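You operate a simulated robot arm through the tools that you are given. There is no shell and no other tool. Be economical: measure what you need, move in short steps, check, and stop when the job is done.

Carry out the task below with a simulated two-armed robot. There is one attempt and no reset: what you move stays moved.

TASK
Put one of the grey job cards from the top of the side bench on the steel deck of the green tester. Turn the white supply dial to 5 bar. Take the steel cup and leave it on the seat of the black bracket. Put the 12 steel sleeve from the top of the vice bench on the steel deck of the green tester and the 15 steel sleeve on the left half of the back bench. Put the brass fitting from the top of the vice bench on the thick gold ring. Open the packer drawer. Any order will do. Set down upright: steel cup.
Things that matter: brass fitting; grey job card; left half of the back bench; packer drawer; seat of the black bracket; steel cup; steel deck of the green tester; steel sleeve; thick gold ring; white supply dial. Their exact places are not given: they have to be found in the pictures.

It is judged by the outcome, as a careful person would: the job done as asked, and still so three seconds after it is handed in. It fails if anything else is knocked over, pushed out of place, dropped, spilled or broken.

THE ROBOT
Two 6-joint arms with two-finger parallel grippers on one trunk, on a base that drives. Base frame: it is fixed to the floor where the robot stands at the start and does not move with it; the origin is under the middle of the robot, x ahead of it, y to its left, z up; the surface under the hand at the start is at about z = 900. Lengths are in mm, angles in rad, forces in N, time in s.
The left shoulder is at the start at [50, 170, 1279], the right one opposite. Each reaches about 1092 mm from its shoulder. Places, roughly: brass fitting (6x3x3 cm) [-2300, -900, 900]; grey job card [750, 250, 1000]; left half of the back bench [-100, 2600, 900]; packer drawer [-2100, -4900, 700]; seat of the black bracket [600, -2700, 1000]; steel cup (7x7x7 cm) [400, -3000, 900]; steel deck of the green tester [-2100, -3500, 900]; steel sleeve [-2000, 500, 1000]; thick gold ring (6x6x3 cm) [-2000, -400, 900]; white supply dial [400, -2200, 1000]. Payload 1.57 kg a hand.
The tool frame of a hand sits at the grasp point between the pads (the TCP): z along the fingers, y along the line on which they close. The tips reach 30 mm beyond it. The gripper opens to 80 mm. The fingers are 17 mm wide and 12 mm thick; the gripper's body (40 by 82 mm) begins 80 mm behind the TCP.
Orientation is that of the tool frame in the base frame, as [roll, pitch, yaw] about the fixed x, y, z axes, in that order (R = Rz(yaw) Ry(pitch) Rx(roll)). With the fingers straight down and closing along the base's y, the tool's x points along the base's -x, its y along +y and its z along -z.

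THE INTERFACE
- The arms move only by the tool play_rows. It takes "left_commands", "right_commands" or both (then of equal length, played together; a hand with none holds still); each is one flat list of numbers, 7 for each row, row after row: the turn, a rotation vector about the base's x, y, z in units of 5 degrees (1.0 is 5 degrees), then the shift along the base's x, y, z in units of 20 mm (1.0 is 20 mm), then the opening, from 0 (shut) to 1 (fully open). In form: [wx, wy, wz, x, y, z, jaw, wx, wy, wz, x, y, z, jaw, ...]. A call has 1 to 10 rows; each row shifts and turns the commanded pose from where the row before left it. A call with a number of a shift or a turn outside -1 to 1 is refused whole. Each row takes 0.2 s and may step no farther than 50 mm and 0.15 rad from the row before; otherwise, or with a gripper value out of range, the whole call is refused. A pose out of reach is approached as far as the arm can. The call stops where the force on the tool passes 40 N (or 10 N more than at its start, if that is more) or the arm is blocked; 0.2 s more then pass. Each finger travels about 72 mm/s and halts on what it meets, pressing with about 21 N; the grip force reading is that of the motor and also rises with nothing between the fingers. The clock runs only during rows and for 0.2 s after the last one: add rows that do not move to give the fingers time. It gives the time, the measured TCP pose, the force on the tool (base axes), the opening and the grip force at its end, in the units of the frame above (readings bear some noise), with the torque about the TCP (base axes, N m) and any sound that the robot's microphone picked up, and new pictures: "pictures" is both (left out), scene, wrist or none (wrist: the cameras of the hands that moved).
- Cameras (640 x 400 px; columns grow to the right, rows downward): "scene" is now at [36.1, 19.1, 1847.7]; the picture's right is [0.27, -0.96, 0.00], its down [-0.73, -0.20, -0.65] and it looks along [0.62, 0.17, -0.76] (base axes); focal length 263 px, centre (320, 200). "left" rides on the left gripper at [72, 7, -122] in its tool frame; the picture's right is [-0.09, 1.00, 0.00], its down [-0.84, -0.08, -0.54] and it looks along [-0.54, -0.05, 0.84] (tool axes); focal length 238 px, centre (320, 200). "right" rides on the right gripper at [72, -7, -122] in its tool frame; the picture's right is [0.09, 1.00, 0.00], its down [-0.84, 0.08, -0.54] and it looks along [-0.54, 0.05, 0.84] (tool axes); focal length 238 px, centre (320, 200).
- move_column(by): slides the trunk up (or, below 0, down) by that many mm; the arms and the scene camera ride with it, the base frame stays. It gives what a move gives, with no picture.
- base_move(legs): drives the robot by 1 to 6 legs, each [ahead, left, turn to the left] in mm, mm and rad, along the robot's own axes; the way and the turn of a leg run together, so that a leg with both is an arc; at most 1500 mm and 3.142 rad a leg. The arms and the cameras ride along, it lands a little off, and it stops where it bumps. It gives what a move gives, and a new picture of the scene camera.
- aim_head(pan, tilt): turns the head with the scene camera to pan (to the left, within 1.501 rad either way) and tilt (down, from -0.506 to 1.204), counted from straight ahead of the robot. It gives what a move gives, and a new picture of the scene camera.
- point_at(camera, pixels): there is no depth. For up to 12 entries [column, row, z] of the newest picture of that camera ("zoom" is the newest enlarged one), the place [x, y] in the base frame at which the ray of that pixel passes the height z, good to about 3 mm. No time passes.
- enlarge(camera, box): a new picture of the part [left, top, right, bottom] of that camera's present view, enlarged. No time passes.
- finish_job(): hands the job in; it is judged then, once.

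Work in short steps. Measure before you move; look again where a grasp or a placing could have gone wrong, and mend it. You have 124 turns and 260 pictures in all, those below and enlarged ones among them. Open the grippers and draw the arms clear of the work before you hand the job in, unless the task says otherwise.

The tools are called after ">>>" as name(argument=value, ...) on one line, values as JSON. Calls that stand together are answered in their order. play_rows: Moves the arms, as the interface text tells. Its arguments: {"type":"object","properties":{"left_commands":{"type":"array","items":{"type":"number"}},"right_commands":{"type":"array","items":{"type":"number"}},"pictures":{"type":"string","enum":["both","scene","wrist","none"]}},"required":[]} The other tools are called the same way: move_column (by) slides the trunk up or down; base_move (legs) drives the base; aim_head (pan, tilt) turns the head that bears the scene camera; point_at (camera, pixels) gives the place at which the rays of pixels pass given heights; enlarge (camera, box) takes an enlarged picture of a part of a camera's view; finish_job () hands the job in.

At the start:

```text
clock: 0.0
left_ee_pos: [476.1, 309.4, 1169.4]
left_orientation: [-3.141, 0.0, -3.141]
left_ft_force: [0.2, 0.7, 0.1]
left_ft_torque: [-0.02, 0.03, 0.0]
left_opening: 79.8
left_grasp_force: 0.1
right_ee_pos: [645.0, -158.1, 1169.2]
right_orientation: [3.14, 0.002, 3.141]
right_ft_force: [0.5, 0.4, 0.2]
right_ft_torque: [-0.04, 0.0, 0.01]
right_opening: 80.0
right_grasp_force: 0.0
trunk travel left (down, up): [-894.0, 76.0]
robot x, y, heading: [-1.8, -3.1, -0.001]
head pan, tilt: [0.271, 0.867]
```

scene: 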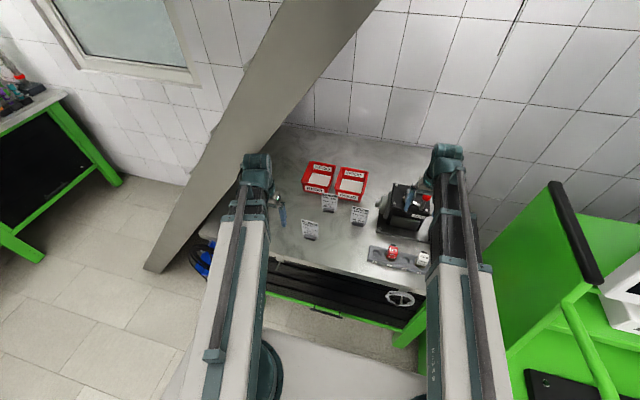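
right: 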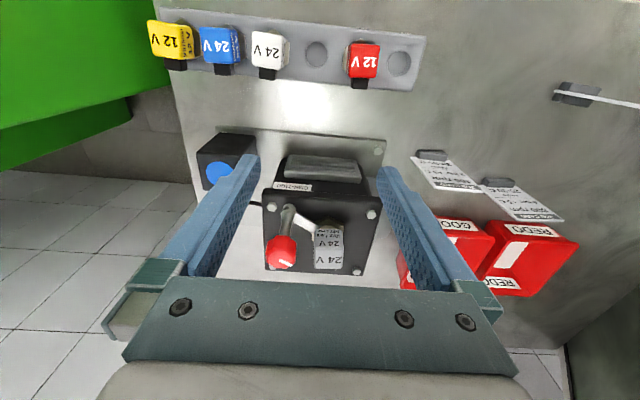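
left: 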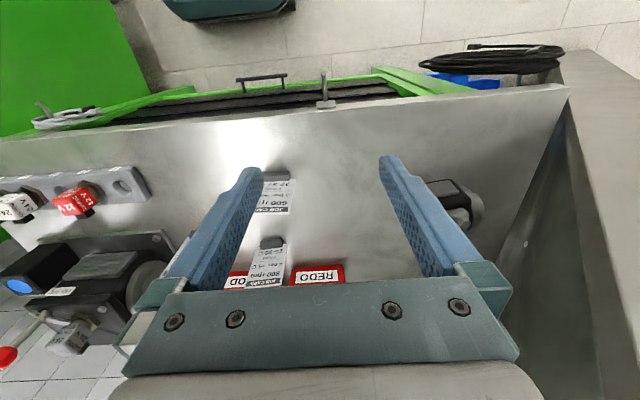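

The scene shows three job cards at about (329,203), (360,215), (310,229). I enlarge to read them and see how they stand.

>>> enlarge(camera="scene", box=[270, 150, 450, 270])

>>> enlarge(camera="left", box=[200, 150, 400, 300])

```text
3.33 times, centred on (360, 210) of scene
```

zoom: 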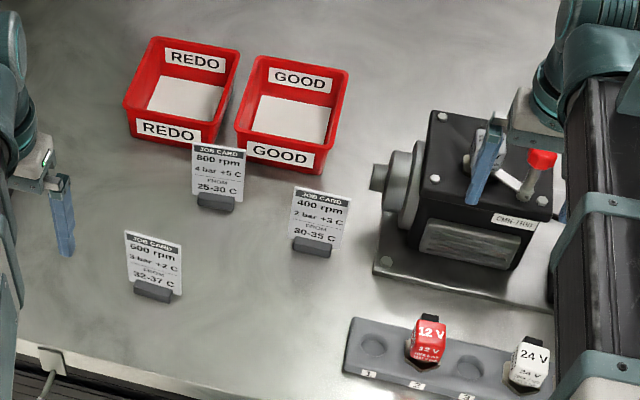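

```text
2.67 times, centred on (300, 225) of left
```

zoom: 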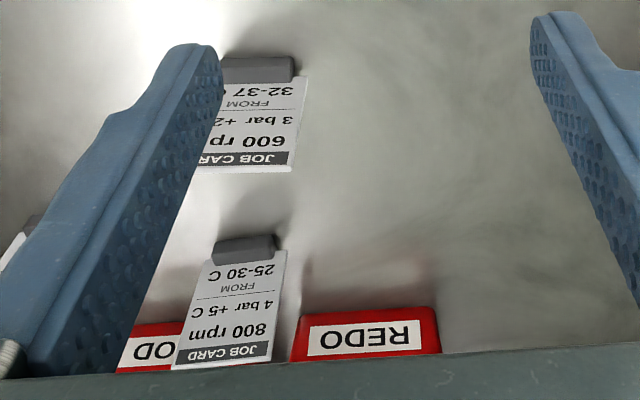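

I measure the card bases and tops at the likely table height 900.

>>> point_at(camera="left", pixels=[[274, 173, 905], [271, 240, 905], [278, 214, 900], [278, 214, 960], [275, 180, 915]])

>>> point_at(camera="scene", pixels=[[310, 239, 900], [310, 239, 905], [305, 219, 960], [320, 223, 960], [304, 235, 905], [318, 239, 905], [358, 225, 905], [330, 211, 905]])

```text
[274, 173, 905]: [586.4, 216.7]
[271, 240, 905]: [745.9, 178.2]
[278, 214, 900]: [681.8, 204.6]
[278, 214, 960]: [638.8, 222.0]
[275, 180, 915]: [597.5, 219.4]
```

```text
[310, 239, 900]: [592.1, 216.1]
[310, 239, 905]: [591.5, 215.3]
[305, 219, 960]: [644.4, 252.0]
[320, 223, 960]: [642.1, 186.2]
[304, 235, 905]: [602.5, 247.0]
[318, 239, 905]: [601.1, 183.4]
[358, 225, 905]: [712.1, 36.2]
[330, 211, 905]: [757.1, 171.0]
```

Card 600 stands near (592,216), facing −x. I turn the left hand 90° so its jaws close along x, shifting above the card.

>>> play_rows(left_commands=[0, 0, -1, 0.6, -0.5, 0, 1, 0, 0, -1, 0.6, -0.5, 0, 1, 0, 0, -1, 0.6, -0.5, 0, 1, 0, 0, -1, 0.6, -0.5, 0, 1, 0, 0, -1, 0.6, -0.5, 0, 1, 0, 0, -1, 0.6, -0.5, 0, 1, 0, 0, -1, 0.6, -0.5, 0, 1, 0, 0, -1, 0.6, -0.5, 0, 1, 0, 0, -1, 0.6, -0.5, 0, 1, 0, 0, -1, 0.6, -0.5, 0, 1], pictures="none")

>>> play_rows(left_commands=[0, 0, -1, 0, 0, 0, 1, 0, 0, -1, 0, 0, 0, 1, 0, 0, -1, 0, 0, 0, 1, 0, 0, -1, 0, 0, 0, 1, 0, 0, -1, 0, 0, 0, 1, 0, 0, -1, 0, 0, 0, 1, 0, 0, -1, 0, 0, 0, 1, 0, 0, -1, 0, 0, 0, 1, 0, 0, 0, 0, 0, 0, 1], pictures="both")

```text
clock: 2.2
left_ee_pos: [596.9, 210.3, 1168.3]
left_orientation: [-3.141, -0.001, 2.268]
left_ft_force: [0.7, 0.0, -0.3]
left_ft_torque: [0.01, 0.0, 0.02]
left_opening: 80.1
left_grasp_force: 0.0
right_ee_pos: [645.9, -156.4, 1167.6]
right_orientation: [3.141, -0.001, 3.141]
right_ft_force: [-0.7, 0.3, -0.5]
right_ft_torque: [0.02, -0.03, 0.01]
right_opening: 79.9
right_grasp_force: 0.0
trunk travel left (down, up): [-894.0, 76.0]
robot x, y, heading: [-1.6, -0.1, -0.003]
head pan, tilt: [0.271, 0.867]
```

```text
clock: 4.2
left_ee_pos: [595.9, 208.9, 1168.6]
left_orientation: [3.141, 0.0, 1.569]
left_ft_force: [0.0, 0.6, 0.3]
left_ft_torque: [0.0, -0.03, -0.02]
left_opening: 80.1
left_grasp_force: 0.1
right_ee_pos: [647.6, -158.5, 1168.3]
right_orientation: [-3.141, -0.001, -3.141]
right_ft_force: [0.4, 0.4, 0.0]
right_ft_torque: [0.03, 0.02, -0.03]
right_opening: 80.0
right_grasp_force: 0.0
trunk travel left (down, up): [-894.0, 76.0]
robot x, y, heading: [-0.7, 1.1, -0.004]
head pan, tilt: [0.271, 0.867]
```

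scene: 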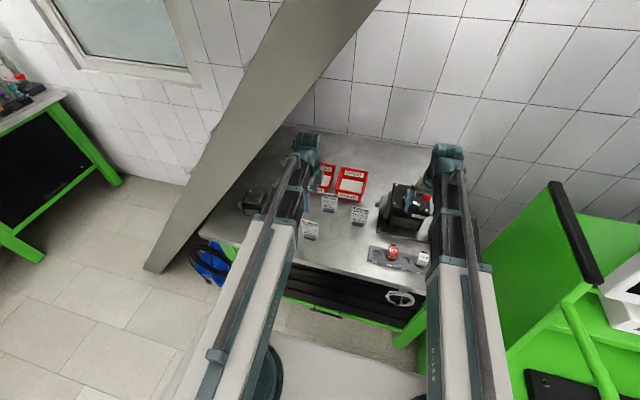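
left: 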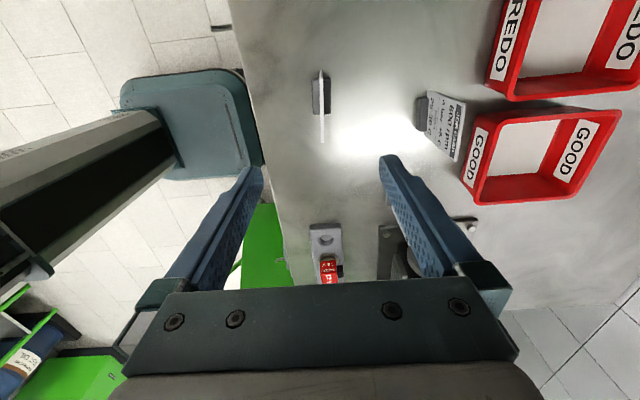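

>>> point_at(camera="left", pixels=[[321, 78, 912], [322, 113, 912], [323, 142, 990], [321, 70, 990], [330, 95, 900], [312, 95, 900], [323, 142, 1000], [321, 70, 1000]])

>>> enlarge(camera="left", box=[280, 50, 360, 150])

```text
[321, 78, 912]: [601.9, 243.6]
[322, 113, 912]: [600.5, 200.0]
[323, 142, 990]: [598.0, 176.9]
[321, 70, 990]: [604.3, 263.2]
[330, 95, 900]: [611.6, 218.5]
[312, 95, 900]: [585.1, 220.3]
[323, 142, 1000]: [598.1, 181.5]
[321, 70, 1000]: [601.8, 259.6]
```

```text
4.00 times, centred on (320, 100) of left
```

zoom: 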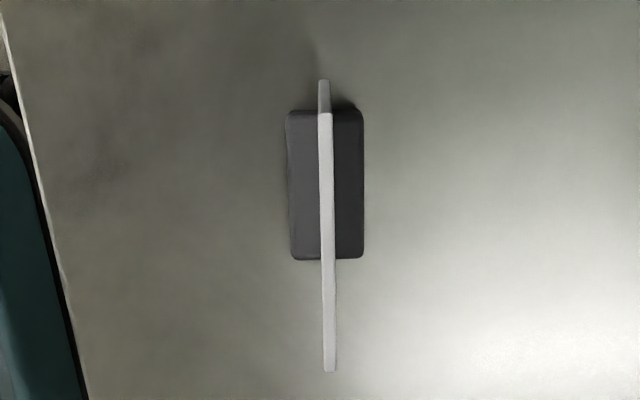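

Card edge lies at x≈599, y≈217, top near z≈990. I descend with TCP to z≈966 and then close.

>>> play_rows(left_commands=[0, 0, 0, 0.15, 0.4, -1, 1, 0, 0, 0, 0, 0, -1, 1, 0, 0, 0, 0, 0, -1, 1, 0, 0, 0, 0, 0, -1, 1, 0, 0, 0, 0, 0, -1, 1, 0, 0, 0, 0, 0, -1, 1, 0, 0, 0, 0, 0, -1, 1, 0, 0, 0, 0, 0, -1, 1, 0, 0, 0, 0, 0, -1, 1, 0, 0, 0, 0, 0, -1, 1], pictures="wrist")

```text
clock: 6.4
left_ee_pos: [599.4, 217.6, 1168.7]
left_orientation: [-3.141, -0.001, 1.569]
left_ft_force: [0.1, -0.4, 1.7]
left_ft_torque: [0.0, 0.03, -0.01]
left_opening: 80.0
left_grasp_force: 0.1
left hand out of reach, approached as far as the arm can: row 1, 2, 3, 4, 5, 6, 7, 8, 9, 10
right_ee_pos: [646.5, -158.6, 1169.7]
right_orientation: [-3.141, 0.001, 3.141]
right_ft_force: [-0.3, -0.4, 0.2]
right_ft_torque: [0.03, -0.03, -0.02]
right_opening: 80.0
right_grasp_force: 0.1
trunk travel left (down, up): [-894.0, 76.0]
robot x, y, heading: [1.9, 1.8, -0.0]
head pan, tilt: [0.271, 0.867]
```

left: 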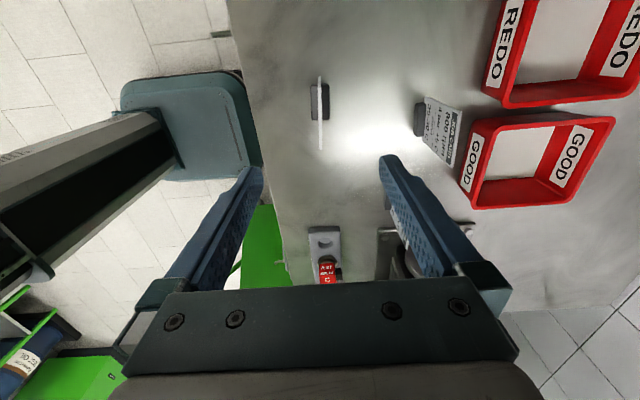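

The left arm refused to go lower. I test with one small row for both hands (left down, right up/back) to learn the limits.

>>> play_rows(left_commands=[0, 0, 0, 0, 0, -0.5, 1, 0, 0, 0, 0, 0, 0, 1], right_commands=[0, 0, 0, 0, 0, -0.5, 1, 0, 0, 0, 0, 0, 0, 1], pictures="none")

```text
clock: 7.0
left_ee_pos: [599.7, 217.0, 1169.8]
left_orientation: [3.141, 0.0, 1.571]
left_ft_force: [-0.2, 0.0, 0.0]
left_ft_torque: [-0.02, 0.02, 0.01]
left_opening: 80.1
left_grasp_force: 0.0
left hand out of reach, approached as far as the arm can: row 1
right_ee_pos: [645.9, -157.6, 1169.1]
right_orientation: [3.141, 0.0, 3.141]
right_ft_force: [0.5, -0.3, 0.2]
right_ft_torque: [0.0, 0.0, -0.01]
right_opening: 80.1
right_grasp_force: 0.0
right hand out of reach, approached as far as the arm can: row 1
trunk travel left (down, up): [-894.0, 76.0]
robot x, y, heading: [-1.4, 0.9, -0.005]
head pan, tilt: [0.271, 0.867]
```

Both hands are at their lower limit, so height must come from the trunk. I raise the right hand by 200 mm and pull it back, to keep it clear when the trunk goes down.

>>> play_rows(right_commands=[0, 0, 0, -1, -0.2, 1, 1, 0, 0, 0, -1, -0.2, 1, 1, 0, 0, 0, -1, -0.2, 1, 1, 0, 0, 0, -1, -0.2, 1, 1, 0, 0, 0, -1, -0.2, 1, 1, 0, 0, 0, -1, -0.2, 1, 1, 0, 0, 0, -1, -0.2, 1, 1, 0, 0, 0, -1, -0.2, 1, 1, 0, 0, 0, -1, -0.2, 1, 1, 0, 0, 0, -1, 0, 1, 1], pictures="none")

>>> move_column(by=-120)

>>> enlarge(camera="left", box=[0, 0, 640, 400])

```text
clock: 9.2
left_ee_pos: [599.6, 218.1, 1168.9]
left_orientation: [-3.141, 0.0, 1.57]
left_ft_force: [-0.4, -0.1, 0.8]
left_ft_torque: [-0.02, 0.0, 0.01]
left_opening: 80.1
left_grasp_force: 0.0
right_ee_pos: [456.9, -193.9, 1169.0]
right_orientation: [3.14, -0.002, 3.141]
right_ft_force: [-0.7, -1.0, 0.5]
right_ft_torque: [0.01, 0.05, 0.02]
right_opening: 80.1
right_grasp_force: 0.1
right hand out of reach, approached as far as the arm can: row 1, 2, 3, 4, 5, 6, 7, 8, 9, 10
trunk travel left (down, up): [-894.0, 76.0]
robot x, y, heading: [2.2, 0.0, -0.001]
head pan, tilt: [0.271, 0.867]
```

```text
clock: 10.7
left_ee_pos: [598.6, 216.5, 1048.7]
left_orientation: [-3.14, 0.0, 1.57]
left_ft_force: [0.5, -0.3, 0.9]
left_ft_torque: [-0.02, -0.02, -0.02]
left_opening: 79.8
left_grasp_force: 0.0
right_ee_pos: [456.0, -194.1, 1048.2]
right_orientation: [-3.14, -0.002, 3.141]
right_ft_force: [0.1, -0.9, 0.4]
right_ft_torque: [-0.04, -0.01, -0.02]
right_opening: 80.0
right_grasp_force: 0.0
trunk travel left (down, up): [-774.0, 196.0]
robot x, y, heading: [-3.4, 0.5, -0.0]
head pan, tilt: [0.271, 0.867]
```

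```text
1.00 times, centred on (320, 200) of left (not enlarged: the box is as wide or as high as the picture)
```

zoom: 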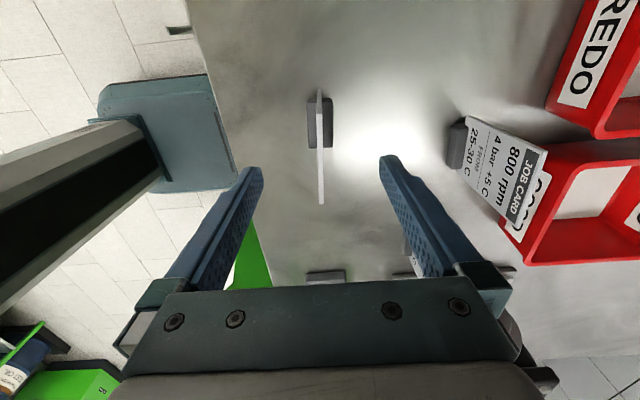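

The arms cannot change height in either direction, so height is only through the trunk. I check that the right hand, at (456,-194), will be clear of the bench before lowering.

>>> aim_head(pan=-0.1, tilt=0.95)

```text
clock: 11.6
left_ee_pos: [599.3, 216.3, 1049.7]
left_orientation: [-3.141, 0.001, 1.569]
left_ft_force: [1.0, 0.6, 0.0]
left_ft_torque: [0.0, -0.01, 0.02]
left_opening: 79.9
left_grasp_force: 0.1
right_ee_pos: [456.5, -194.0, 1049.0]
right_orientation: [3.141, -0.001, 3.141]
right_ft_force: [-0.6, 0.1, -0.2]
right_ft_torque: [-0.01, -0.05, 0.0]
right_opening: 79.9
right_grasp_force: 0.1
trunk travel left (down, up): [-774.0, 196.0]
robot x, y, heading: [-1.4, -0.7, -0.003]
head pan, tilt: [-0.099, 0.949]
```

scene: 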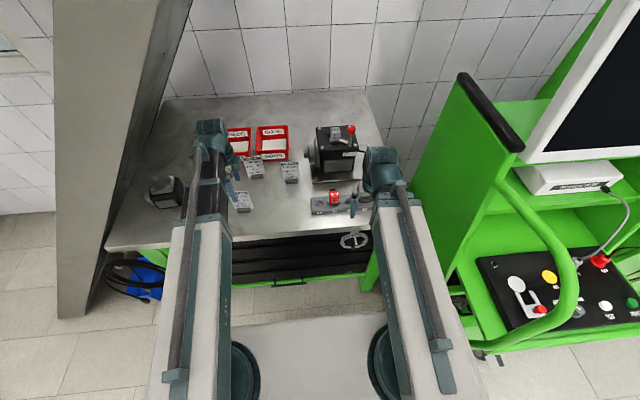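

>>> enlarge(camera="right", box=[0, 0, 640, 400])

>>> point_at(camera="scene", pixels=[[330, 228, 900], [290, 235, 900], [357, 210, 930], [333, 195, 900]])

```text
1.00 times, centred on (320, 200) of right (not enlarged: the box is as wide or as high as the picture)
```

zoom: 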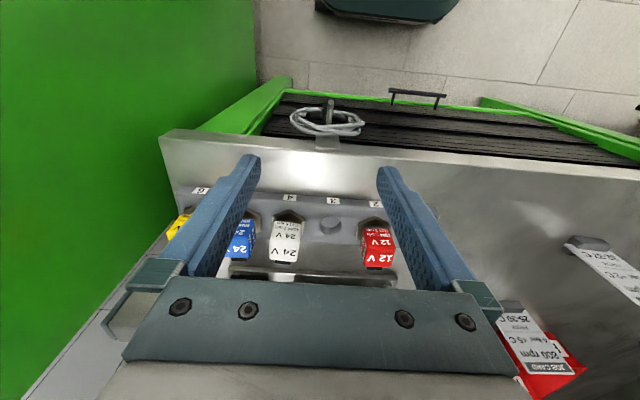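

```text
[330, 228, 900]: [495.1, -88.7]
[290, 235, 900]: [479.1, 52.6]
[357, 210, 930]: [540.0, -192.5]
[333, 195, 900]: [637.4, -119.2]
```

The right hand stays clear in front of the bench edge (x≈490). I lower the trunk 83 mm.

>>> move_column(by=-83)

>>> enlarge(camera="left", box=[160, 50, 480, 250])

```text
clock: 12.7
left_ee_pos: [598.8, 216.6, 966.6]
left_orientation: [3.141, -0.001, 1.572]
left_ft_force: [0.1, -0.3, 0.1]
left_ft_torque: [0.03, 0.02, -0.03]
left_opening: 80.1
left_grasp_force: 0.1
right_ee_pos: [456.4, -194.7, 967.1]
right_orientation: [3.14, 0.0, 3.141]
right_ft_force: [-0.1, 1.0, 0.5]
right_ft_torque: [0.01, 0.01, 0.02]
right_opening: 80.0
right_grasp_force: 0.0
trunk travel left (down, up): [-691.0, 279.0]
robot x, y, heading: [-2.2, 2.0, 0.003]
head pan, tilt: [-0.099, 0.949]
```

```text
2.00 times, centred on (320, 150) of left
```

zoom: 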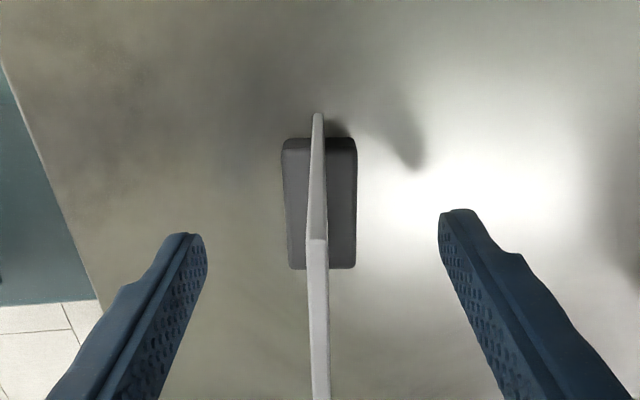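

The card is between the fingers; I close the left hand.

>>> play_rows(left_commands=[0, 0, 0, 0, 0, 0, 0, 0, 0, 0, 0, 0, 0, 0, 0, 0, 0, 0, 0, 0, 0, 0, 0, 0, 0, 0, 0, 0, 0, 0, 0, 0, 0, 0, 0], pictures="wrist")

```text
clock: 13.9
left_ee_pos: [599.8, 217.3, 965.4]
left_orientation: [3.141, 0.001, 1.57]
left_ft_force: [0.8, 0.0, 0.4]
left_ft_torque: [-0.01, -0.04, 0.04]
left_opening: 3.6
left_grasp_force: 21.3
right_ee_pos: [456.6, -193.9, 965.6]
right_orientation: [3.141, -0.002, -3.14]
right_ft_force: [-0.1, -0.7, 0.2]
right_ft_torque: [-0.01, 0.01, -0.01]
right_opening: 80.0
right_grasp_force: 0.1
trunk travel left (down, up): [-691.0, 279.0]
robot x, y, heading: [-1.9, -0.5, -0.001]
head pan, tilt: [-0.099, 0.949]
```

left: 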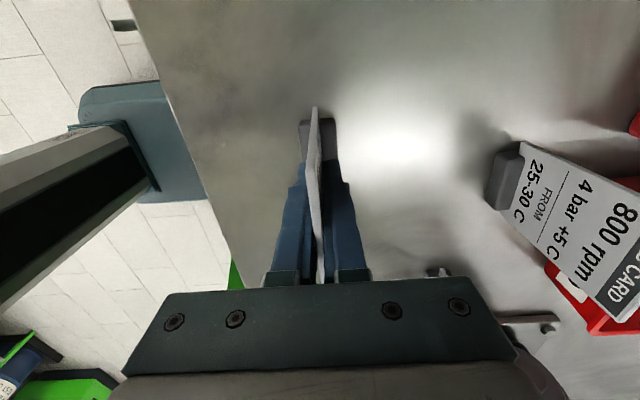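

Card is gripped (opening 3.6). I lift by the trunk and pull the left hand back.

>>> move_column(by=200)

>>> play_rows(left_commands=[0, 0, 0, -1, 0, 0, 0, 0, 0, 0, -1, 0, 0, 0, 0, 0, 0, -1, 0, 0, 0, 0, 0, 0, -1, 0, 0, 0, 0, 0, 0, -1, 0, 0, 0, 0, 0, 0, -1, 0, 0, 0, 0, 0, 0, -1, 0, 0, 0], pictures="wrist")

>>> base_move(legs=[[-500, 0, 0], [0, 0, 3.14]])

>>> aim_head(pan=0, tilt=0.5)

```text
clock: 16.1
left_ee_pos: [599.7, 217.1, 1165.6]
left_orientation: [-3.141, 0.0, 1.571]
left_ft_force: [0.2, -0.2, -0.4]
left_ft_torque: [-0.01, 0.02, 0.0]
left_opening: 3.5
left_grasp_force: 21.0
right_ee_pos: [457.2, -194.7, 1166.3]
right_orientation: [-3.142, -0.002, 3.142]
right_ft_force: [0.9, -0.6, 0.2]
right_ft_torque: [0.02, -0.01, 0.01]
right_opening: 80.0
right_grasp_force: 0.0
trunk travel left (down, up): [-891.0, 79.0]
robot x, y, heading: [0.1, 3.6, 0.001]
head pan, tilt: [-0.099, 0.949]
```

```text
clock: 17.7
left_ee_pos: [457.9, 216.2, 1165.9]
left_orientation: [3.141, 0.0, 1.571]
left_ft_force: [0.7, 0.5, -1.0]
left_ft_torque: [-0.03, -0.02, 0.03]
left_opening: 3.6
left_grasp_force: 21.2
right_ee_pos: [456.6, -195.0, 1166.9]
right_orientation: [3.141, -0.002, -3.141]
right_ft_force: [-0.1, 0.4, -0.3]
right_ft_torque: [-0.01, -0.04, -0.03]
right_opening: 80.0
right_grasp_force: 0.0
trunk travel left (down, up): [-891.0, 79.0]
robot x, y, heading: [-1.0, 3.7, -0.001]
head pan, tilt: [-0.099, 0.949]
```

left: 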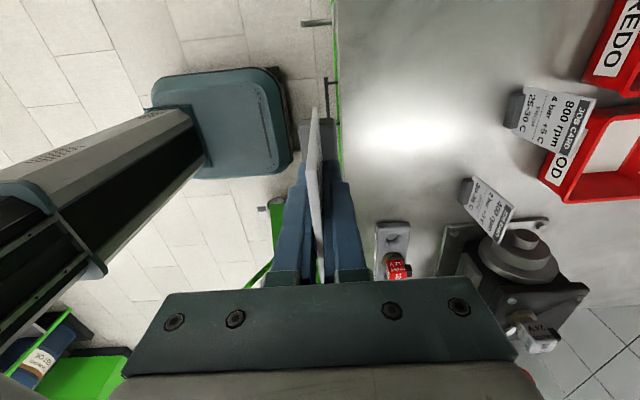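

```text
clock: 28.0
left_ee_pos: [-929.0, -231.9, 1164.5]
left_orientation: [3.141, -0.001, -1.531]
left_ft_force: [-0.6, 0.5, 0.3]
left_ft_torque: [0.01, -0.01, 0.0]
left_opening: 3.6
left_grasp_force: 20.6
right_ee_pos: [-941.2, 179.9, 1166.7]
right_orientation: [-3.14, -0.001, 0.038]
right_ft_force: [0.4, -0.3, -0.1]
right_ft_torque: [0.01, -0.02, -0.02]
right_opening: 79.9
right_grasp_force: 0.0
trunk travel left (down, up): [-891.0, 79.0]
robot x, y, heading: [-479.6, 3.7, -3.106]
head pan, tilt: [-0.099, 0.949]
```

scene: 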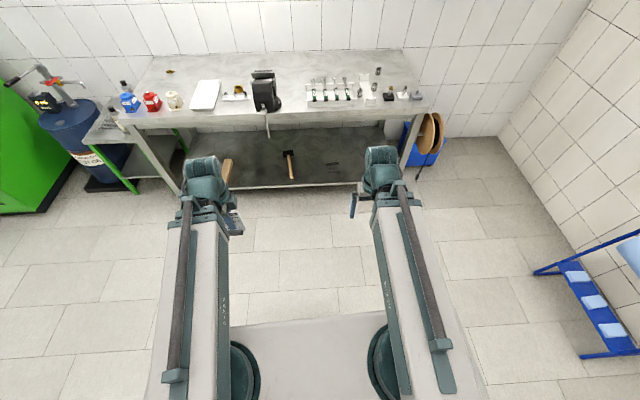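

```text
clock: 28.9
left_ee_pos: [-928.8, -232.8, 1165.8]
left_orientation: [-3.14, 0.0, -1.534]
left_ft_force: [0.4, -0.3, 0.1]
left_ft_torque: [0.03, 0.0, -0.02]
left_opening: 3.3
left_grasp_force: 21.2
right_ee_pos: [-943.7, 179.0, 1165.6]
right_orientation: [3.14, -0.002, 0.039]
right_ft_force: [-0.3, 0.2, 0.5]
right_ft_torque: [0.01, -0.01, -0.04]
right_opening: 79.7
right_grasp_force: 0.0
trunk travel left (down, up): [-891.0, 79.0]
robot x, y, heading: [-477.9, 0.4, -3.105]
head pan, tilt: [0.0, 0.499]
```

scene: 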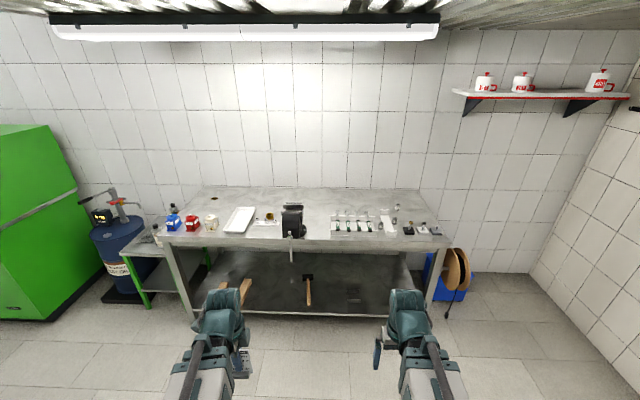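

The vice bench is ahead. I enlarge its top to find sleeves, fitting and ring.

>>> enlarge(camera="scene", box=[320, 190, 450, 250])

>>> enlarge(camera="scene", box=[150, 185, 320, 255])

>>> point_at(camera="scene", pixels=[[270, 218, 900], [262, 222, 900], [334, 230, 900], [362, 230, 900], [388, 228, 900], [409, 233, 900], [290, 238, 900], [290, 246, 880]])

```text
4.92 times, centred on (385, 220) of scene
```

zoom: 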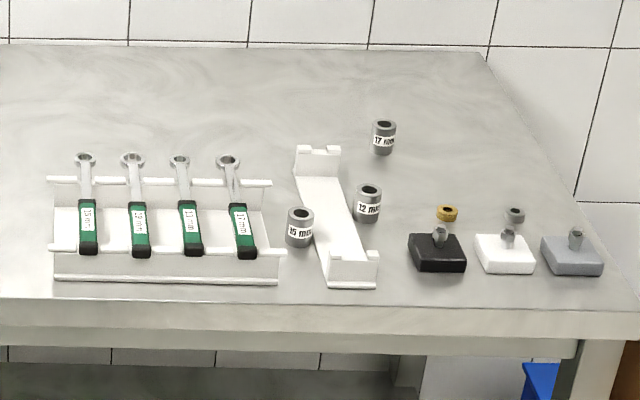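

```text
3.76 times, centred on (235, 220) of scene
```

zoom: 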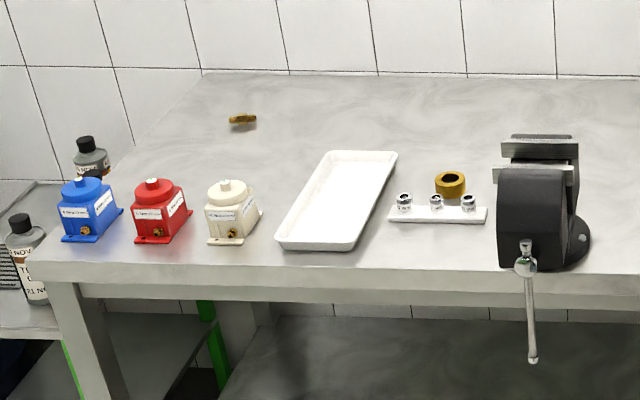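

```text
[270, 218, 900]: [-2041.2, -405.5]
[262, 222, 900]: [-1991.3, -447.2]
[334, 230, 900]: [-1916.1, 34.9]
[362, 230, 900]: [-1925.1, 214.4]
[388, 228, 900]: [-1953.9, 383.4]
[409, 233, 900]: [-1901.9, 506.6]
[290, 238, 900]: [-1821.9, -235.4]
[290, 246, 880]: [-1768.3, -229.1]
```

The fitting lies at the far left corner (scene ≈(214,199)), the thick ring at ≈(-2040,-405), sleeves 15/12/17 on the right side. I draw the left hand (with card) back and drive to the left part of the bench.

>>> play_rows(left_commands=[0, 0, 0, 1, 0, 0, 0, 0, 0, 0, 1, 0, 0, 0, 0, 0, 0, 1, 0, 0, 0, 0, 0, 0, 1, 0, 0, 0, 0, 0, 0, 1, 0, 0, 0, 0, 0, 0, 1, 0, 0, 0, 0, 0, 0, 1, 0, 0, 0], pictures="none")

>>> base_move(legs=[[0, 0, -0.036], [770, 750, 0]])

>>> aim_head(pan=0.2, tilt=0.85)

```text
clock: 30.5
left_ee_pos: [-921.7, -254.4, 1165.4]
left_orientation: [-3.139, 0.0, -1.531]
left_ft_force: [-0.4, 0.5, -1.2]
left_ft_torque: [0.0, 0.02, -0.02]
left_opening: 3.5
left_grasp_force: 21.4
left hand out of reach, approached as far as the arm can: row 1, 2, 3, 4, 5, 6, 7
right_ee_pos: [-941.7, 178.9, 1165.3]
right_orientation: [3.141, -0.002, 0.039]
right_ft_force: [-0.5, 0.1, 0.2]
right_ft_torque: [0.01, -0.03, -0.02]
right_opening: 79.8
right_grasp_force: 0.1
trunk travel left (down, up): [-891.0, 79.0]
robot x, y, heading: [-479.5, 2.3, -3.102]
head pan, tilt: [0.0, 0.499]
```

```text
clock: 36.5
left_ee_pos: [-1738.8, -977.6, 1165.5]
left_orientation: [-3.14, 0.001, -1.594]
left_ft_force: [0.3, -0.3, 0.2]
left_ft_torque: [0.01, -0.05, -0.01]
left_opening: 3.6
left_grasp_force: 20.6
right_ee_pos: [-1734.3, -543.9, 1166.1]
right_orientation: [3.141, -0.003, -0.024]
right_ft_force: [0.2, 0.2, 0.5]
right_ft_torque: [0.01, -0.03, 0.0]
right_opening: 79.9
right_grasp_force: 0.0
trunk travel left (down, up): [-891.0, 79.0]
robot x, y, heading: [-1280.5, -749.0, 3.117]
head pan, tilt: [0.0, 0.499]
```

scene: 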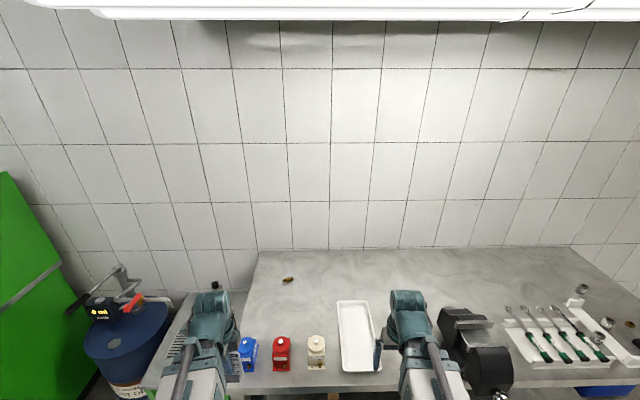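

```text
clock: 37.4
left_ee_pos: [-1738.9, -978.7, 1164.9]
left_orientation: [-3.14, 0.001, -1.593]
left_ft_force: [0.6, 0.7, -0.9]
left_ft_torque: [0.0, -0.04, -0.03]
left_opening: 3.6
left_grasp_force: 21.7
right_ee_pos: [-1734.7, -544.0, 1166.5]
right_orientation: [3.14, -0.002, -0.024]
right_ft_force: [0.3, -0.4, 0.7]
right_ft_torque: [0.0, 0.01, 0.01]
right_opening: 80.0
right_grasp_force: 0.1
trunk travel left (down, up): [-891.0, 79.0]
robot x, y, heading: [-1282.0, -746.1, 3.121]
head pan, tilt: [0.201, 0.85]
```

scene: 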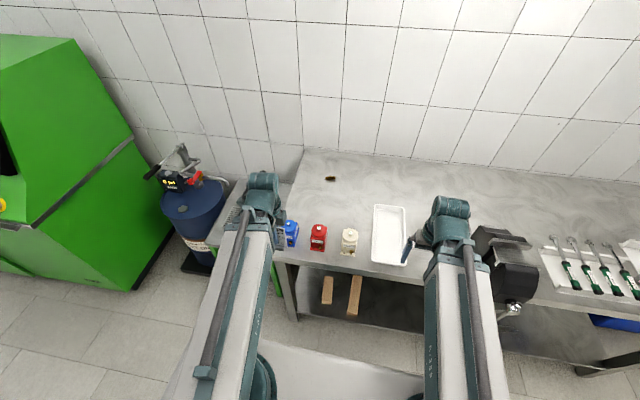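

I measure the fitting, bench edge and canisters.

>>> point_at(camera="scene", pixels=[[330, 179, 900], [325, 179, 910], [335, 179, 910], [305, 260, 900], [275, 250, 900], [300, 152, 900], [390, 272, 900], [290, 244, 900]])

>>> enlarge(camera="scene", box=[180, 130, 420, 280])

>>> enlarge(camera="left", box=[0, 0, 640, 400])

>>> enlarge(camera="right", box=[0, 0, 640, 400])

```text
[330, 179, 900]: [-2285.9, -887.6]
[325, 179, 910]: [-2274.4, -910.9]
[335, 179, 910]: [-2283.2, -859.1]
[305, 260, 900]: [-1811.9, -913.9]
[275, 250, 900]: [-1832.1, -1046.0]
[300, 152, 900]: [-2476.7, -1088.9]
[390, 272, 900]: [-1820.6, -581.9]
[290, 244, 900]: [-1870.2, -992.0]
```

```text
2.67 times, centred on (300, 205) of scene
```

zoom: 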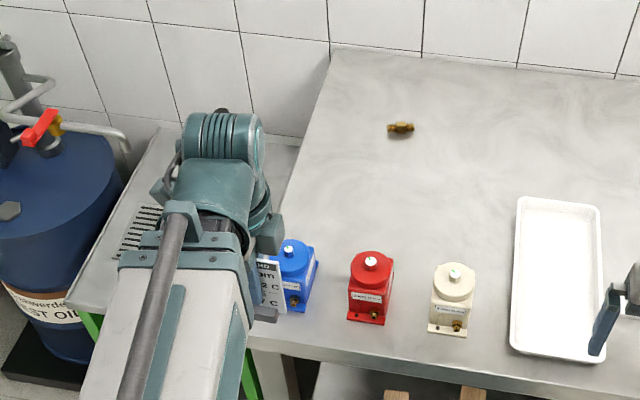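

```text
1.00 times, centred on (320, 200) of left (not enlarged: the box is as wide or as high as the picture)
```

zoom: 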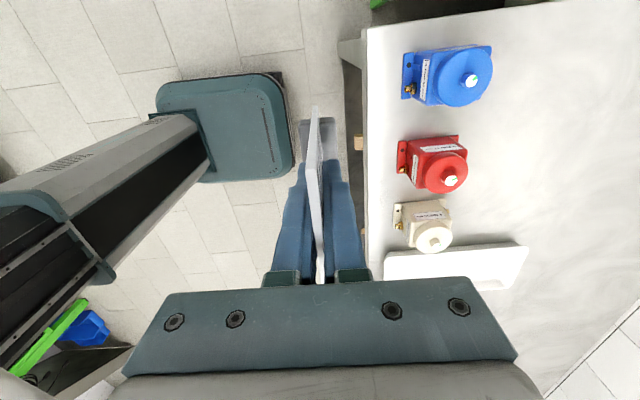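

```text
1.00 times, centred on (320, 200) of right (not enlarged: the box is as wide or as high as the picture)
```

zoom: 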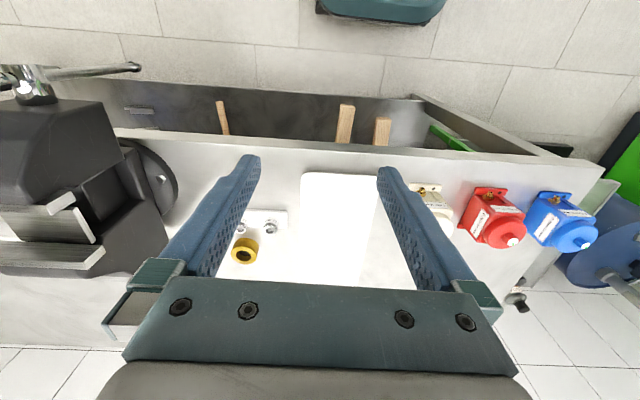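

Bench edge is at x≈-1815, so the left hand with card (x≈-1739) stays clear. I send the right hand, turning it 90° on the way, to above the fitting at (-2282,-885).

>>> play_rows(right_commands=[0, 0, 1, -1, -0.63, 0, 1, 0, 0, 1, -1, -0.63, 0, 1, 0, 0, 1, -1, -0.63, 0, 1, 0, 0, 1, -1, -0.63, 0, 1, 0, 0, 1, -1, -0.63, 0, 1, 0, 0, 1, -1, -0.63, 0, 1, 0, 0, 1, -1, -0.63, 0, 1, 0, 0, 1, -1, -0.63, 0, 1, 0, 0, 1, -1, -0.63, 0, 1, 0, 0, 1, -1, -0.63, 0, 1], pictures="none")

>>> play_rows(right_commands=[0, 0, 1, -1, -0.63, 0, 1, 0, 0, 1, -1, -0.63, 0, 1, 0, 0, 1, -1, -0.63, 0, 1, 0, 0, 1, -1, -0.63, 0, 1, 0, 0, 1, -1, -0.63, 0, 1, 0, 0, 1, -1, -0.63, 0, 1, 0, 0, 1, -1, -0.63, 0, 1, 0, 0, 1, -1, -0.63, 0, 1, 0, 0, 0, -1, -0.63, 0, 1, 0, 0, 0, -1, -0.63, 0, 1], pictures="none")

>>> play_rows(right_commands=[0, 0, 0, -1, -0.63, 0, 1, 0, 0, 0, -1, -0.63, 0, 1, 0, 0, 0, -1, -0.63, 0, 1, 0, 0, 0, -1, -0.63, 0, 1, 0, 0, 0, -1, -0.63, 0, 1, 0, 0, 0, -1, -0.63, 0, 1, 0, 0, 0, -1, -0.63, 0, 1, 0, 0, 0, 0, 0, 0, 1], pictures="both")

```text
clock: 39.6
left_ee_pos: [-1738.9, -979.0, 1165.1]
left_orientation: [-3.141, 0.001, -1.594]
left_ft_force: [0.0, -0.2, -0.6]
left_ft_torque: [-0.01, -0.02, 0.02]
left_opening: 3.8
left_grasp_force: 20.3
right_ee_pos: [-1935.2, -667.8, 1165.7]
right_orientation: [3.141, -0.004, 0.852]
right_ft_force: [-0.5, 0.0, 0.2]
right_ft_torque: [0.01, 0.02, -0.01]
right_opening: 80.1
right_grasp_force: 0.2
trunk travel left (down, up): [-891.0, 79.0]
robot x, y, heading: [-1281.3, -751.1, 3.119]
head pan, tilt: [0.201, 0.85]
```

```text
clock: 41.8
left_ee_pos: [-1739.1, -978.3, 1166.2]
left_orientation: [-3.14, 0.0, -1.593]
left_ft_force: [-0.5, 0.3, -0.6]
left_ft_torque: [-0.01, 0.03, -0.03]
left_opening: 3.3
left_grasp_force: 20.6
right_ee_pos: [-2134.7, -795.9, 1165.1]
right_orientation: [3.139, -0.002, 1.546]
right_ft_force: [-0.4, -0.6, 0.2]
right_ft_torque: [-0.03, -0.02, -0.02]
right_opening: 80.1
right_grasp_force: 0.0
trunk travel left (down, up): [-891.0, 79.0]
robot x, y, heading: [-1282.1, -745.9, 3.116]
head pan, tilt: [0.201, 0.85]
```

```text
clock: 43.6
left_ee_pos: [-1739.4, -978.2, 1165.3]
left_orientation: [-3.14, 0.0, -1.593]
left_ft_force: [0.2, -0.2, 0.0]
left_ft_torque: [0.0, 0.0, -0.01]
left_opening: 3.8
left_grasp_force: 21.4
right_ee_pos: [-2157.6, -848.4, 1165.8]
right_orientation: [-3.141, -0.002, 1.549]
right_ft_force: [-0.2, 0.2, -1.0]
right_ft_torque: [0.01, 0.03, -0.03]
right_opening: 80.0
right_grasp_force: 0.1
right hand out of reach, approached as far as the arm can: row 2, 3, 4, 5, 6, 7
trunk travel left (down, up): [-891.0, 79.0]
robot x, y, heading: [-1281.9, -747.3, 3.116]
head pan, tilt: [0.201, 0.85]
```

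scene: 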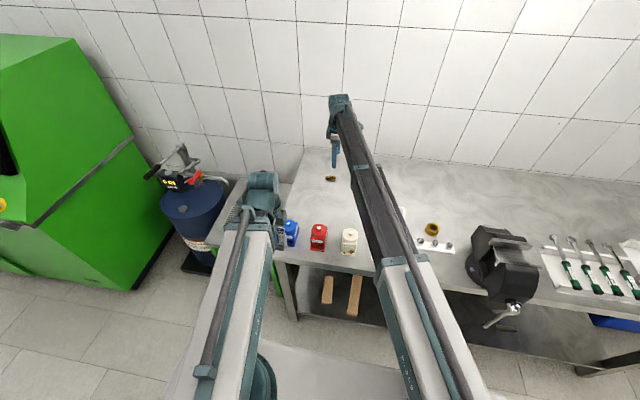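
right: 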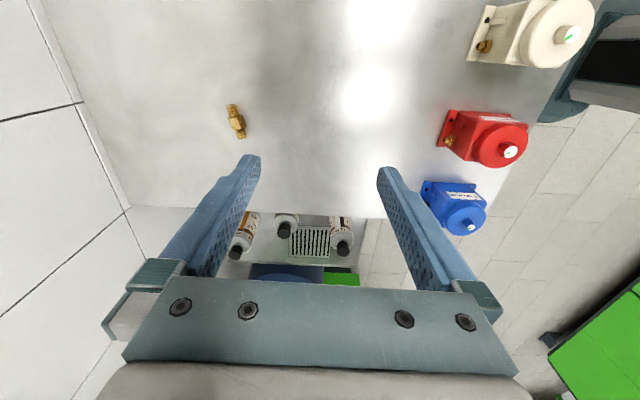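

The arm reaches only ≈870 mm horizontally. I will pull the right hand back, then approach the bench turned 0.6 rad left so that the left hand with the card stays off the bench and the right shoulder comes nearer.

>>> play_rows(right_commands=[0, 0, -1, 1, 1, 0, 1, 0, 0, -1, 1, 1, 0, 1, 0, 0, -1, 1, 1, 0, 1, 0, 0, -1, 1, 1, 0, 1, 0, 0, -1, 1, 1, 0, 1, 0, 0, -1, 1, 1, 0, 1, 0, 0, -1, 1, 1, 0, 1, 0, 0, 0, 1, 1, 0, 1, 0, 0, 0, 1, 1, 0, 1, 0, 0, 0, 1, 1, 0, 1], pictures="none")

>>> play_rows(right_commands=[0, 0, 0, 1, 1, 0, 1, 0, 0, 0, 1, 1, 0, 1, 0, 0, 0, 1, 1, 0, 1, 0, 0, 0, 1, 1, 0, 1, 0, 0, 0, 1, 1, 0, 1, 0, 0, 0, 1, 1, 0, 1, 0, 0, 0, 1, 1, 0, 1, 0, 0, 0, 1, 1, 0, 1, 0, 0, 0, 1, 1, 0, 1], pictures="none")

>>> base_move(legs=[[0, 0, 0.6], [120, 87, 0]])

```text
clock: 45.8
left_ee_pos: [-1738.6, -977.8, 1166.3]
left_orientation: [-3.14, 0.0, -1.593]
left_ft_force: [0.6, 0.7, -0.3]
left_ft_torque: [0.0, 0.02, -0.02]
left_opening: 3.4
left_grasp_force: 21.1
right_ee_pos: [-1957.2, -647.6, 1166.0]
right_orientation: [-3.141, -0.002, 0.937]
right_ft_force: [1.0, 0.4, -0.4]
right_ft_torque: [0.03, -0.01, 0.02]
right_opening: 80.0
right_grasp_force: 0.1
trunk travel left (down, up): [-891.0, 79.0]
robot x, y, heading: [-1285.1, -748.5, 3.12]
head pan, tilt: [0.201, 0.85]
```

```text
clock: 47.8
left_ee_pos: [-1737.5, -977.6, 1165.2]
left_orientation: [-3.14, -0.001, -1.593]
left_ft_force: [0.4, -0.4, -0.9]
left_ft_torque: [0.03, 0.02, 0.0]
left_opening: 3.4
left_grasp_force: 20.5
right_ee_pos: [-1776.8, -468.4, 1167.0]
right_orientation: [3.141, -0.002, 0.94]
right_ft_force: [-0.9, -0.2, 0.0]
right_ft_torque: [0.01, 0.02, -0.01]
right_opening: 80.2
right_grasp_force: 0.1
trunk travel left (down, up): [-891.0, 79.0]
robot x, y, heading: [-1281.0, -751.1, 3.12]
head pan, tilt: [0.201, 0.85]
```

```text
clock: 50.7
left_ee_pos: [-1588.9, -1332.7, 1165.1]
left_orientation: [-3.139, 0.002, -1.004]
left_ft_force: [-0.1, -0.4, -0.3]
left_ft_torque: [0.05, 0.0, 0.01]
left_opening: 3.5
left_grasp_force: 20.6
right_ee_pos: [-1903.3, -931.2, 1164.8]
right_orientation: [3.142, -0.004, 1.527]
right_ft_force: [-1.1, -0.3, -0.2]
right_ft_torque: [0.02, 0.0, 0.0]
right_opening: 80.1
right_grasp_force: 0.0
trunk travel left (down, up): [-891.0, 79.0]
robot x, y, heading: [-1334.2, -890.8, -2.575]
head pan, tilt: [0.201, 0.85]
```

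scene: 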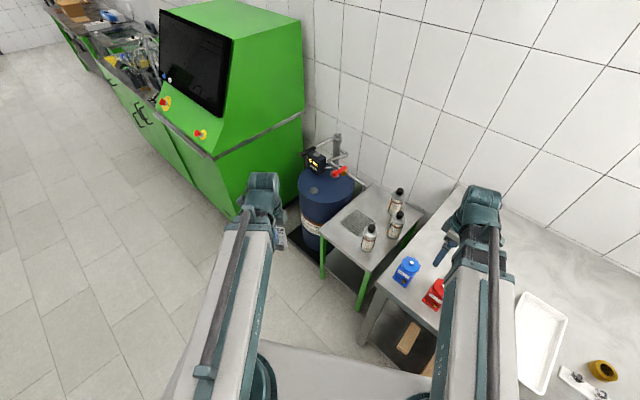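

Right shoulder is now ≈820 mm from the fitting and the left hand is off the bench. I move the right hand over the fitting.

>>> play_rows(right_commands=[0, 0, 0, -1, 0.12, 0, 1, 0, 0, 0, -1, 0.12, 0, 1, 0, 0, 0, -1, 0.12, 0, 1, 0, 0, 0, -1, 0.12, 0, 1, 0, 0, 0, -1, 0.12, 0, 1, 0, 0, 0, -1, 0.12, 0, 1, 0, 0, 0, -1, 0.12, 0, 1, 0, 0, 0, -1, 0.12, 0, 1, 0, 0, 0, -1, 0.12, 0, 1, 0, 0, 0, -1, 0.12, 0, 1], pictures="none")

>>> play_rows(right_commands=[0, 0, 0, -1, 0.12, 0, 1, 0, 0, 0, -1, 0.12, 0, 1, 0, 0, 0, -1, 0.12, 0, 1, 0, 0, 0, -1, 0.12, 0, 1, 0, 0, 0, -1, 0.12, 0, 1, 0, 0, 0, -1, 0.12, 0, 1, 0, 0, 0, -1, 0.12, 0, 1, 0, 0, 0, -1, 0.12, 0, 1, 0, 0, 0, 0, 0, 0, 1], pictures="wrist")

```text
clock: 52.9
left_ee_pos: [-1587.8, -1332.6, 1165.2]
left_orientation: [-3.141, 0.0, -1.002]
left_ft_force: [0.0, -0.4, -0.2]
left_ft_torque: [-0.02, -0.01, 0.0]
left_opening: 3.8
left_grasp_force: 21.2
right_ee_pos: [-2102.3, -905.4, 1166.0]
right_orientation: [-3.142, -0.002, 1.529]
right_ft_force: [0.4, 0.6, 1.5]
right_ft_torque: [0.0, 0.0, -0.01]
right_opening: 79.9
right_grasp_force: 0.0
trunk travel left (down, up): [-891.0, 79.0]
robot x, y, heading: [-1332.8, -886.4, -2.578]
head pan, tilt: [0.201, 0.85]
```

```text
clock: 54.9
left_ee_pos: [-1587.1, -1331.3, 1166.0]
left_orientation: [-3.14, 0.0, -1.004]
left_ft_force: [0.6, 0.6, -0.8]
left_ft_torque: [0.02, 0.03, 0.0]
left_opening: 3.8
left_grasp_force: 20.8
right_ee_pos: [-2261.8, -885.9, 1166.1]
right_orientation: [-3.14, -0.002, 1.528]
right_ft_force: [0.8, 0.4, -0.3]
right_ft_torque: [0.02, 0.0, 0.01]
right_opening: 79.9
right_grasp_force: 0.1
trunk travel left (down, up): [-891.0, 79.0]
robot x, y, heading: [-1336.9, -887.1, -2.574]
head pan, tilt: [0.201, 0.85]
```

right: 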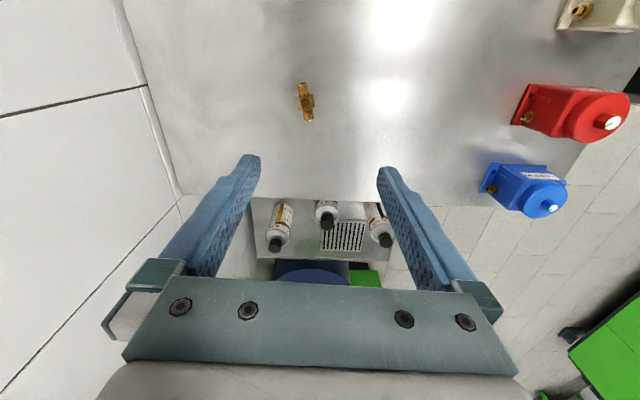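

>>> enlarge(camera="right", box=[270, 70, 340, 135])

>>> point_at(camera="right", pixels=[[302, 83, 915], [309, 121, 915], [305, 102, 915]])

```text
6.15 times, centred on (305, 102) of right
```

zoom: 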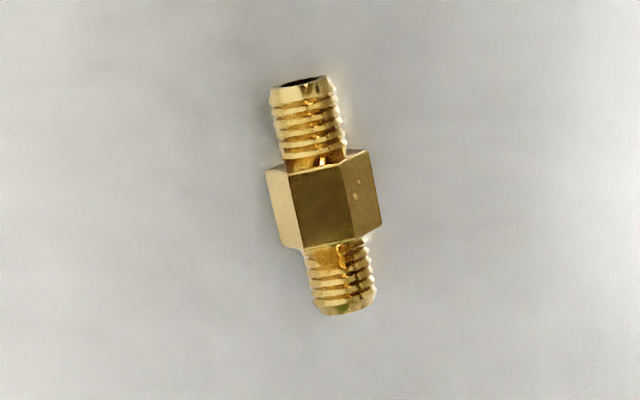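

```text
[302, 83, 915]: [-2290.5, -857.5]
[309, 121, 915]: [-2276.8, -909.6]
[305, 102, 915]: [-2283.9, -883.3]
```

I turn 17° to align with the fitting axis and shift to (-2284,-883); also check the side table edges versus the left hand.

>>> play_rows(right_commands=[0, 0, 1, -0.55, 0.08, 0, 1, 0, 0, 1, -0.55, 0.08, 0, 1, 0, 0, 1, 0, 0, 0, 1, 0, 0, 0.44, 0, 0, 0, 1, 0, 0, 0, 0, 0, 0, 1], pictures="wrist")

>>> point_at(camera="scene", pixels=[[322, 230, 850], [360, 265, 850], [310, 215, 900]])

>>> enlarge(camera="left", box=[0, 0, 640, 400])

```text
clock: 56.1
left_ee_pos: [-1588.5, -1332.1, 1166.2]
left_orientation: [-3.141, -0.002, -1.004]
left_ft_force: [-0.4, -0.2, 0.0]
left_ft_torque: [0.04, -0.01, -0.01]
left_opening: 3.4
left_grasp_force: 20.8
right_ee_pos: [-2283.6, -883.8, 1164.6]
right_orientation: [-3.141, -0.003, 1.827]
right_ft_force: [-0.1, -0.3, 0.3]
right_ft_torque: [-0.01, -0.01, -0.01]
right_opening: 79.9
right_grasp_force: 0.0
trunk travel left (down, up): [-891.0, 79.0]
robot x, y, heading: [-1337.1, -887.7, -2.577]
head pan, tilt: [0.201, 0.85]
```

right: 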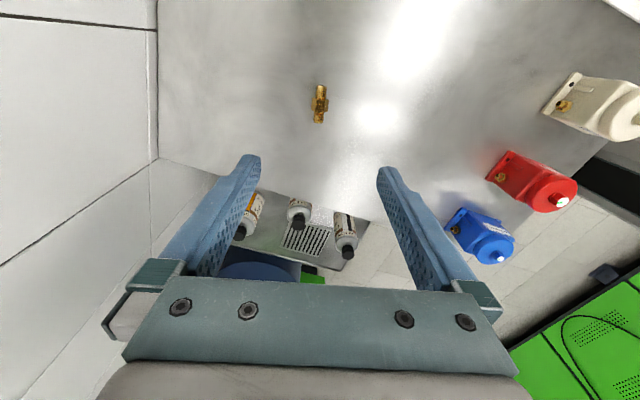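

```text
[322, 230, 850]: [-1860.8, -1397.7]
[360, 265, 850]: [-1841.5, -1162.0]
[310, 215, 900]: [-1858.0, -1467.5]
```

```text
1.00 times, centred on (320, 200) of left (not enlarged: the box is as wide or as high as the picture)
```

zoom: 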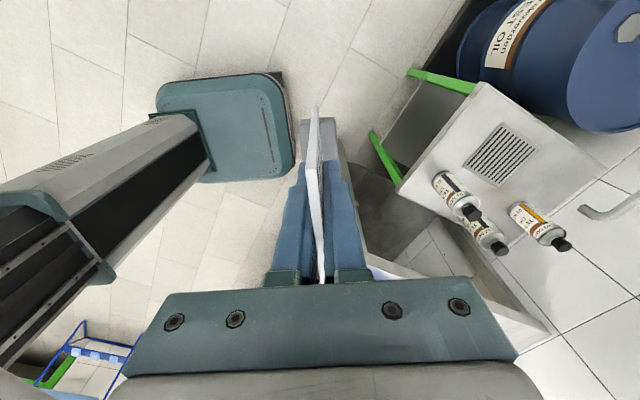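

Aligned and the left side is clear. I lower 160 mm and re-check.

>>> move_column(by=-160)

>>> enlarge(camera="right", box=[160, 50, 480, 250])

>>> point_at(camera="zoom", pixels=[[320, 200, 915]])

```text
clock: 58.0
left_ee_pos: [-1587.2, -1331.4, 1005.5]
left_orientation: [-3.14, 0.0, -1.004]
left_ft_force: [-0.7, 0.4, -0.3]
left_ft_torque: [-0.01, 0.0, 0.01]
left_opening: 3.8
left_grasp_force: 20.8
right_ee_pos: [-2284.3, -882.7, 1005.9]
right_orientation: [3.141, -0.002, 1.83]
right_ft_force: [0.8, -0.5, 0.5]
right_ft_torque: [-0.03, 0.0, -0.01]
right_opening: 79.8
right_grasp_force: 0.0
trunk travel left (down, up): [-731.0, 239.0]
robot x, y, heading: [-1334.8, -889.0, -2.574]
head pan, tilt: [0.201, 0.85]
```

```text
2.00 times, centred on (320, 150) of right
```

zoom: 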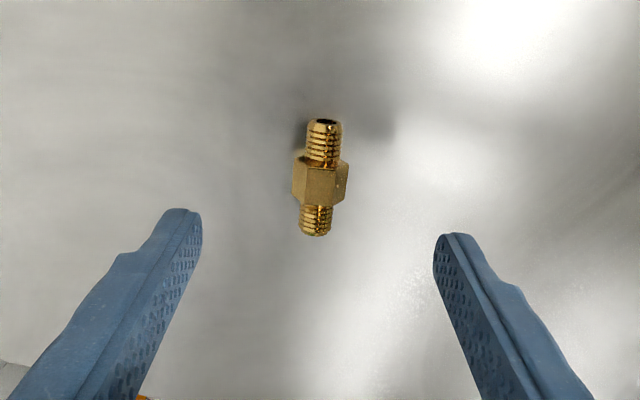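

```text
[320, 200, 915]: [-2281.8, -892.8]
```

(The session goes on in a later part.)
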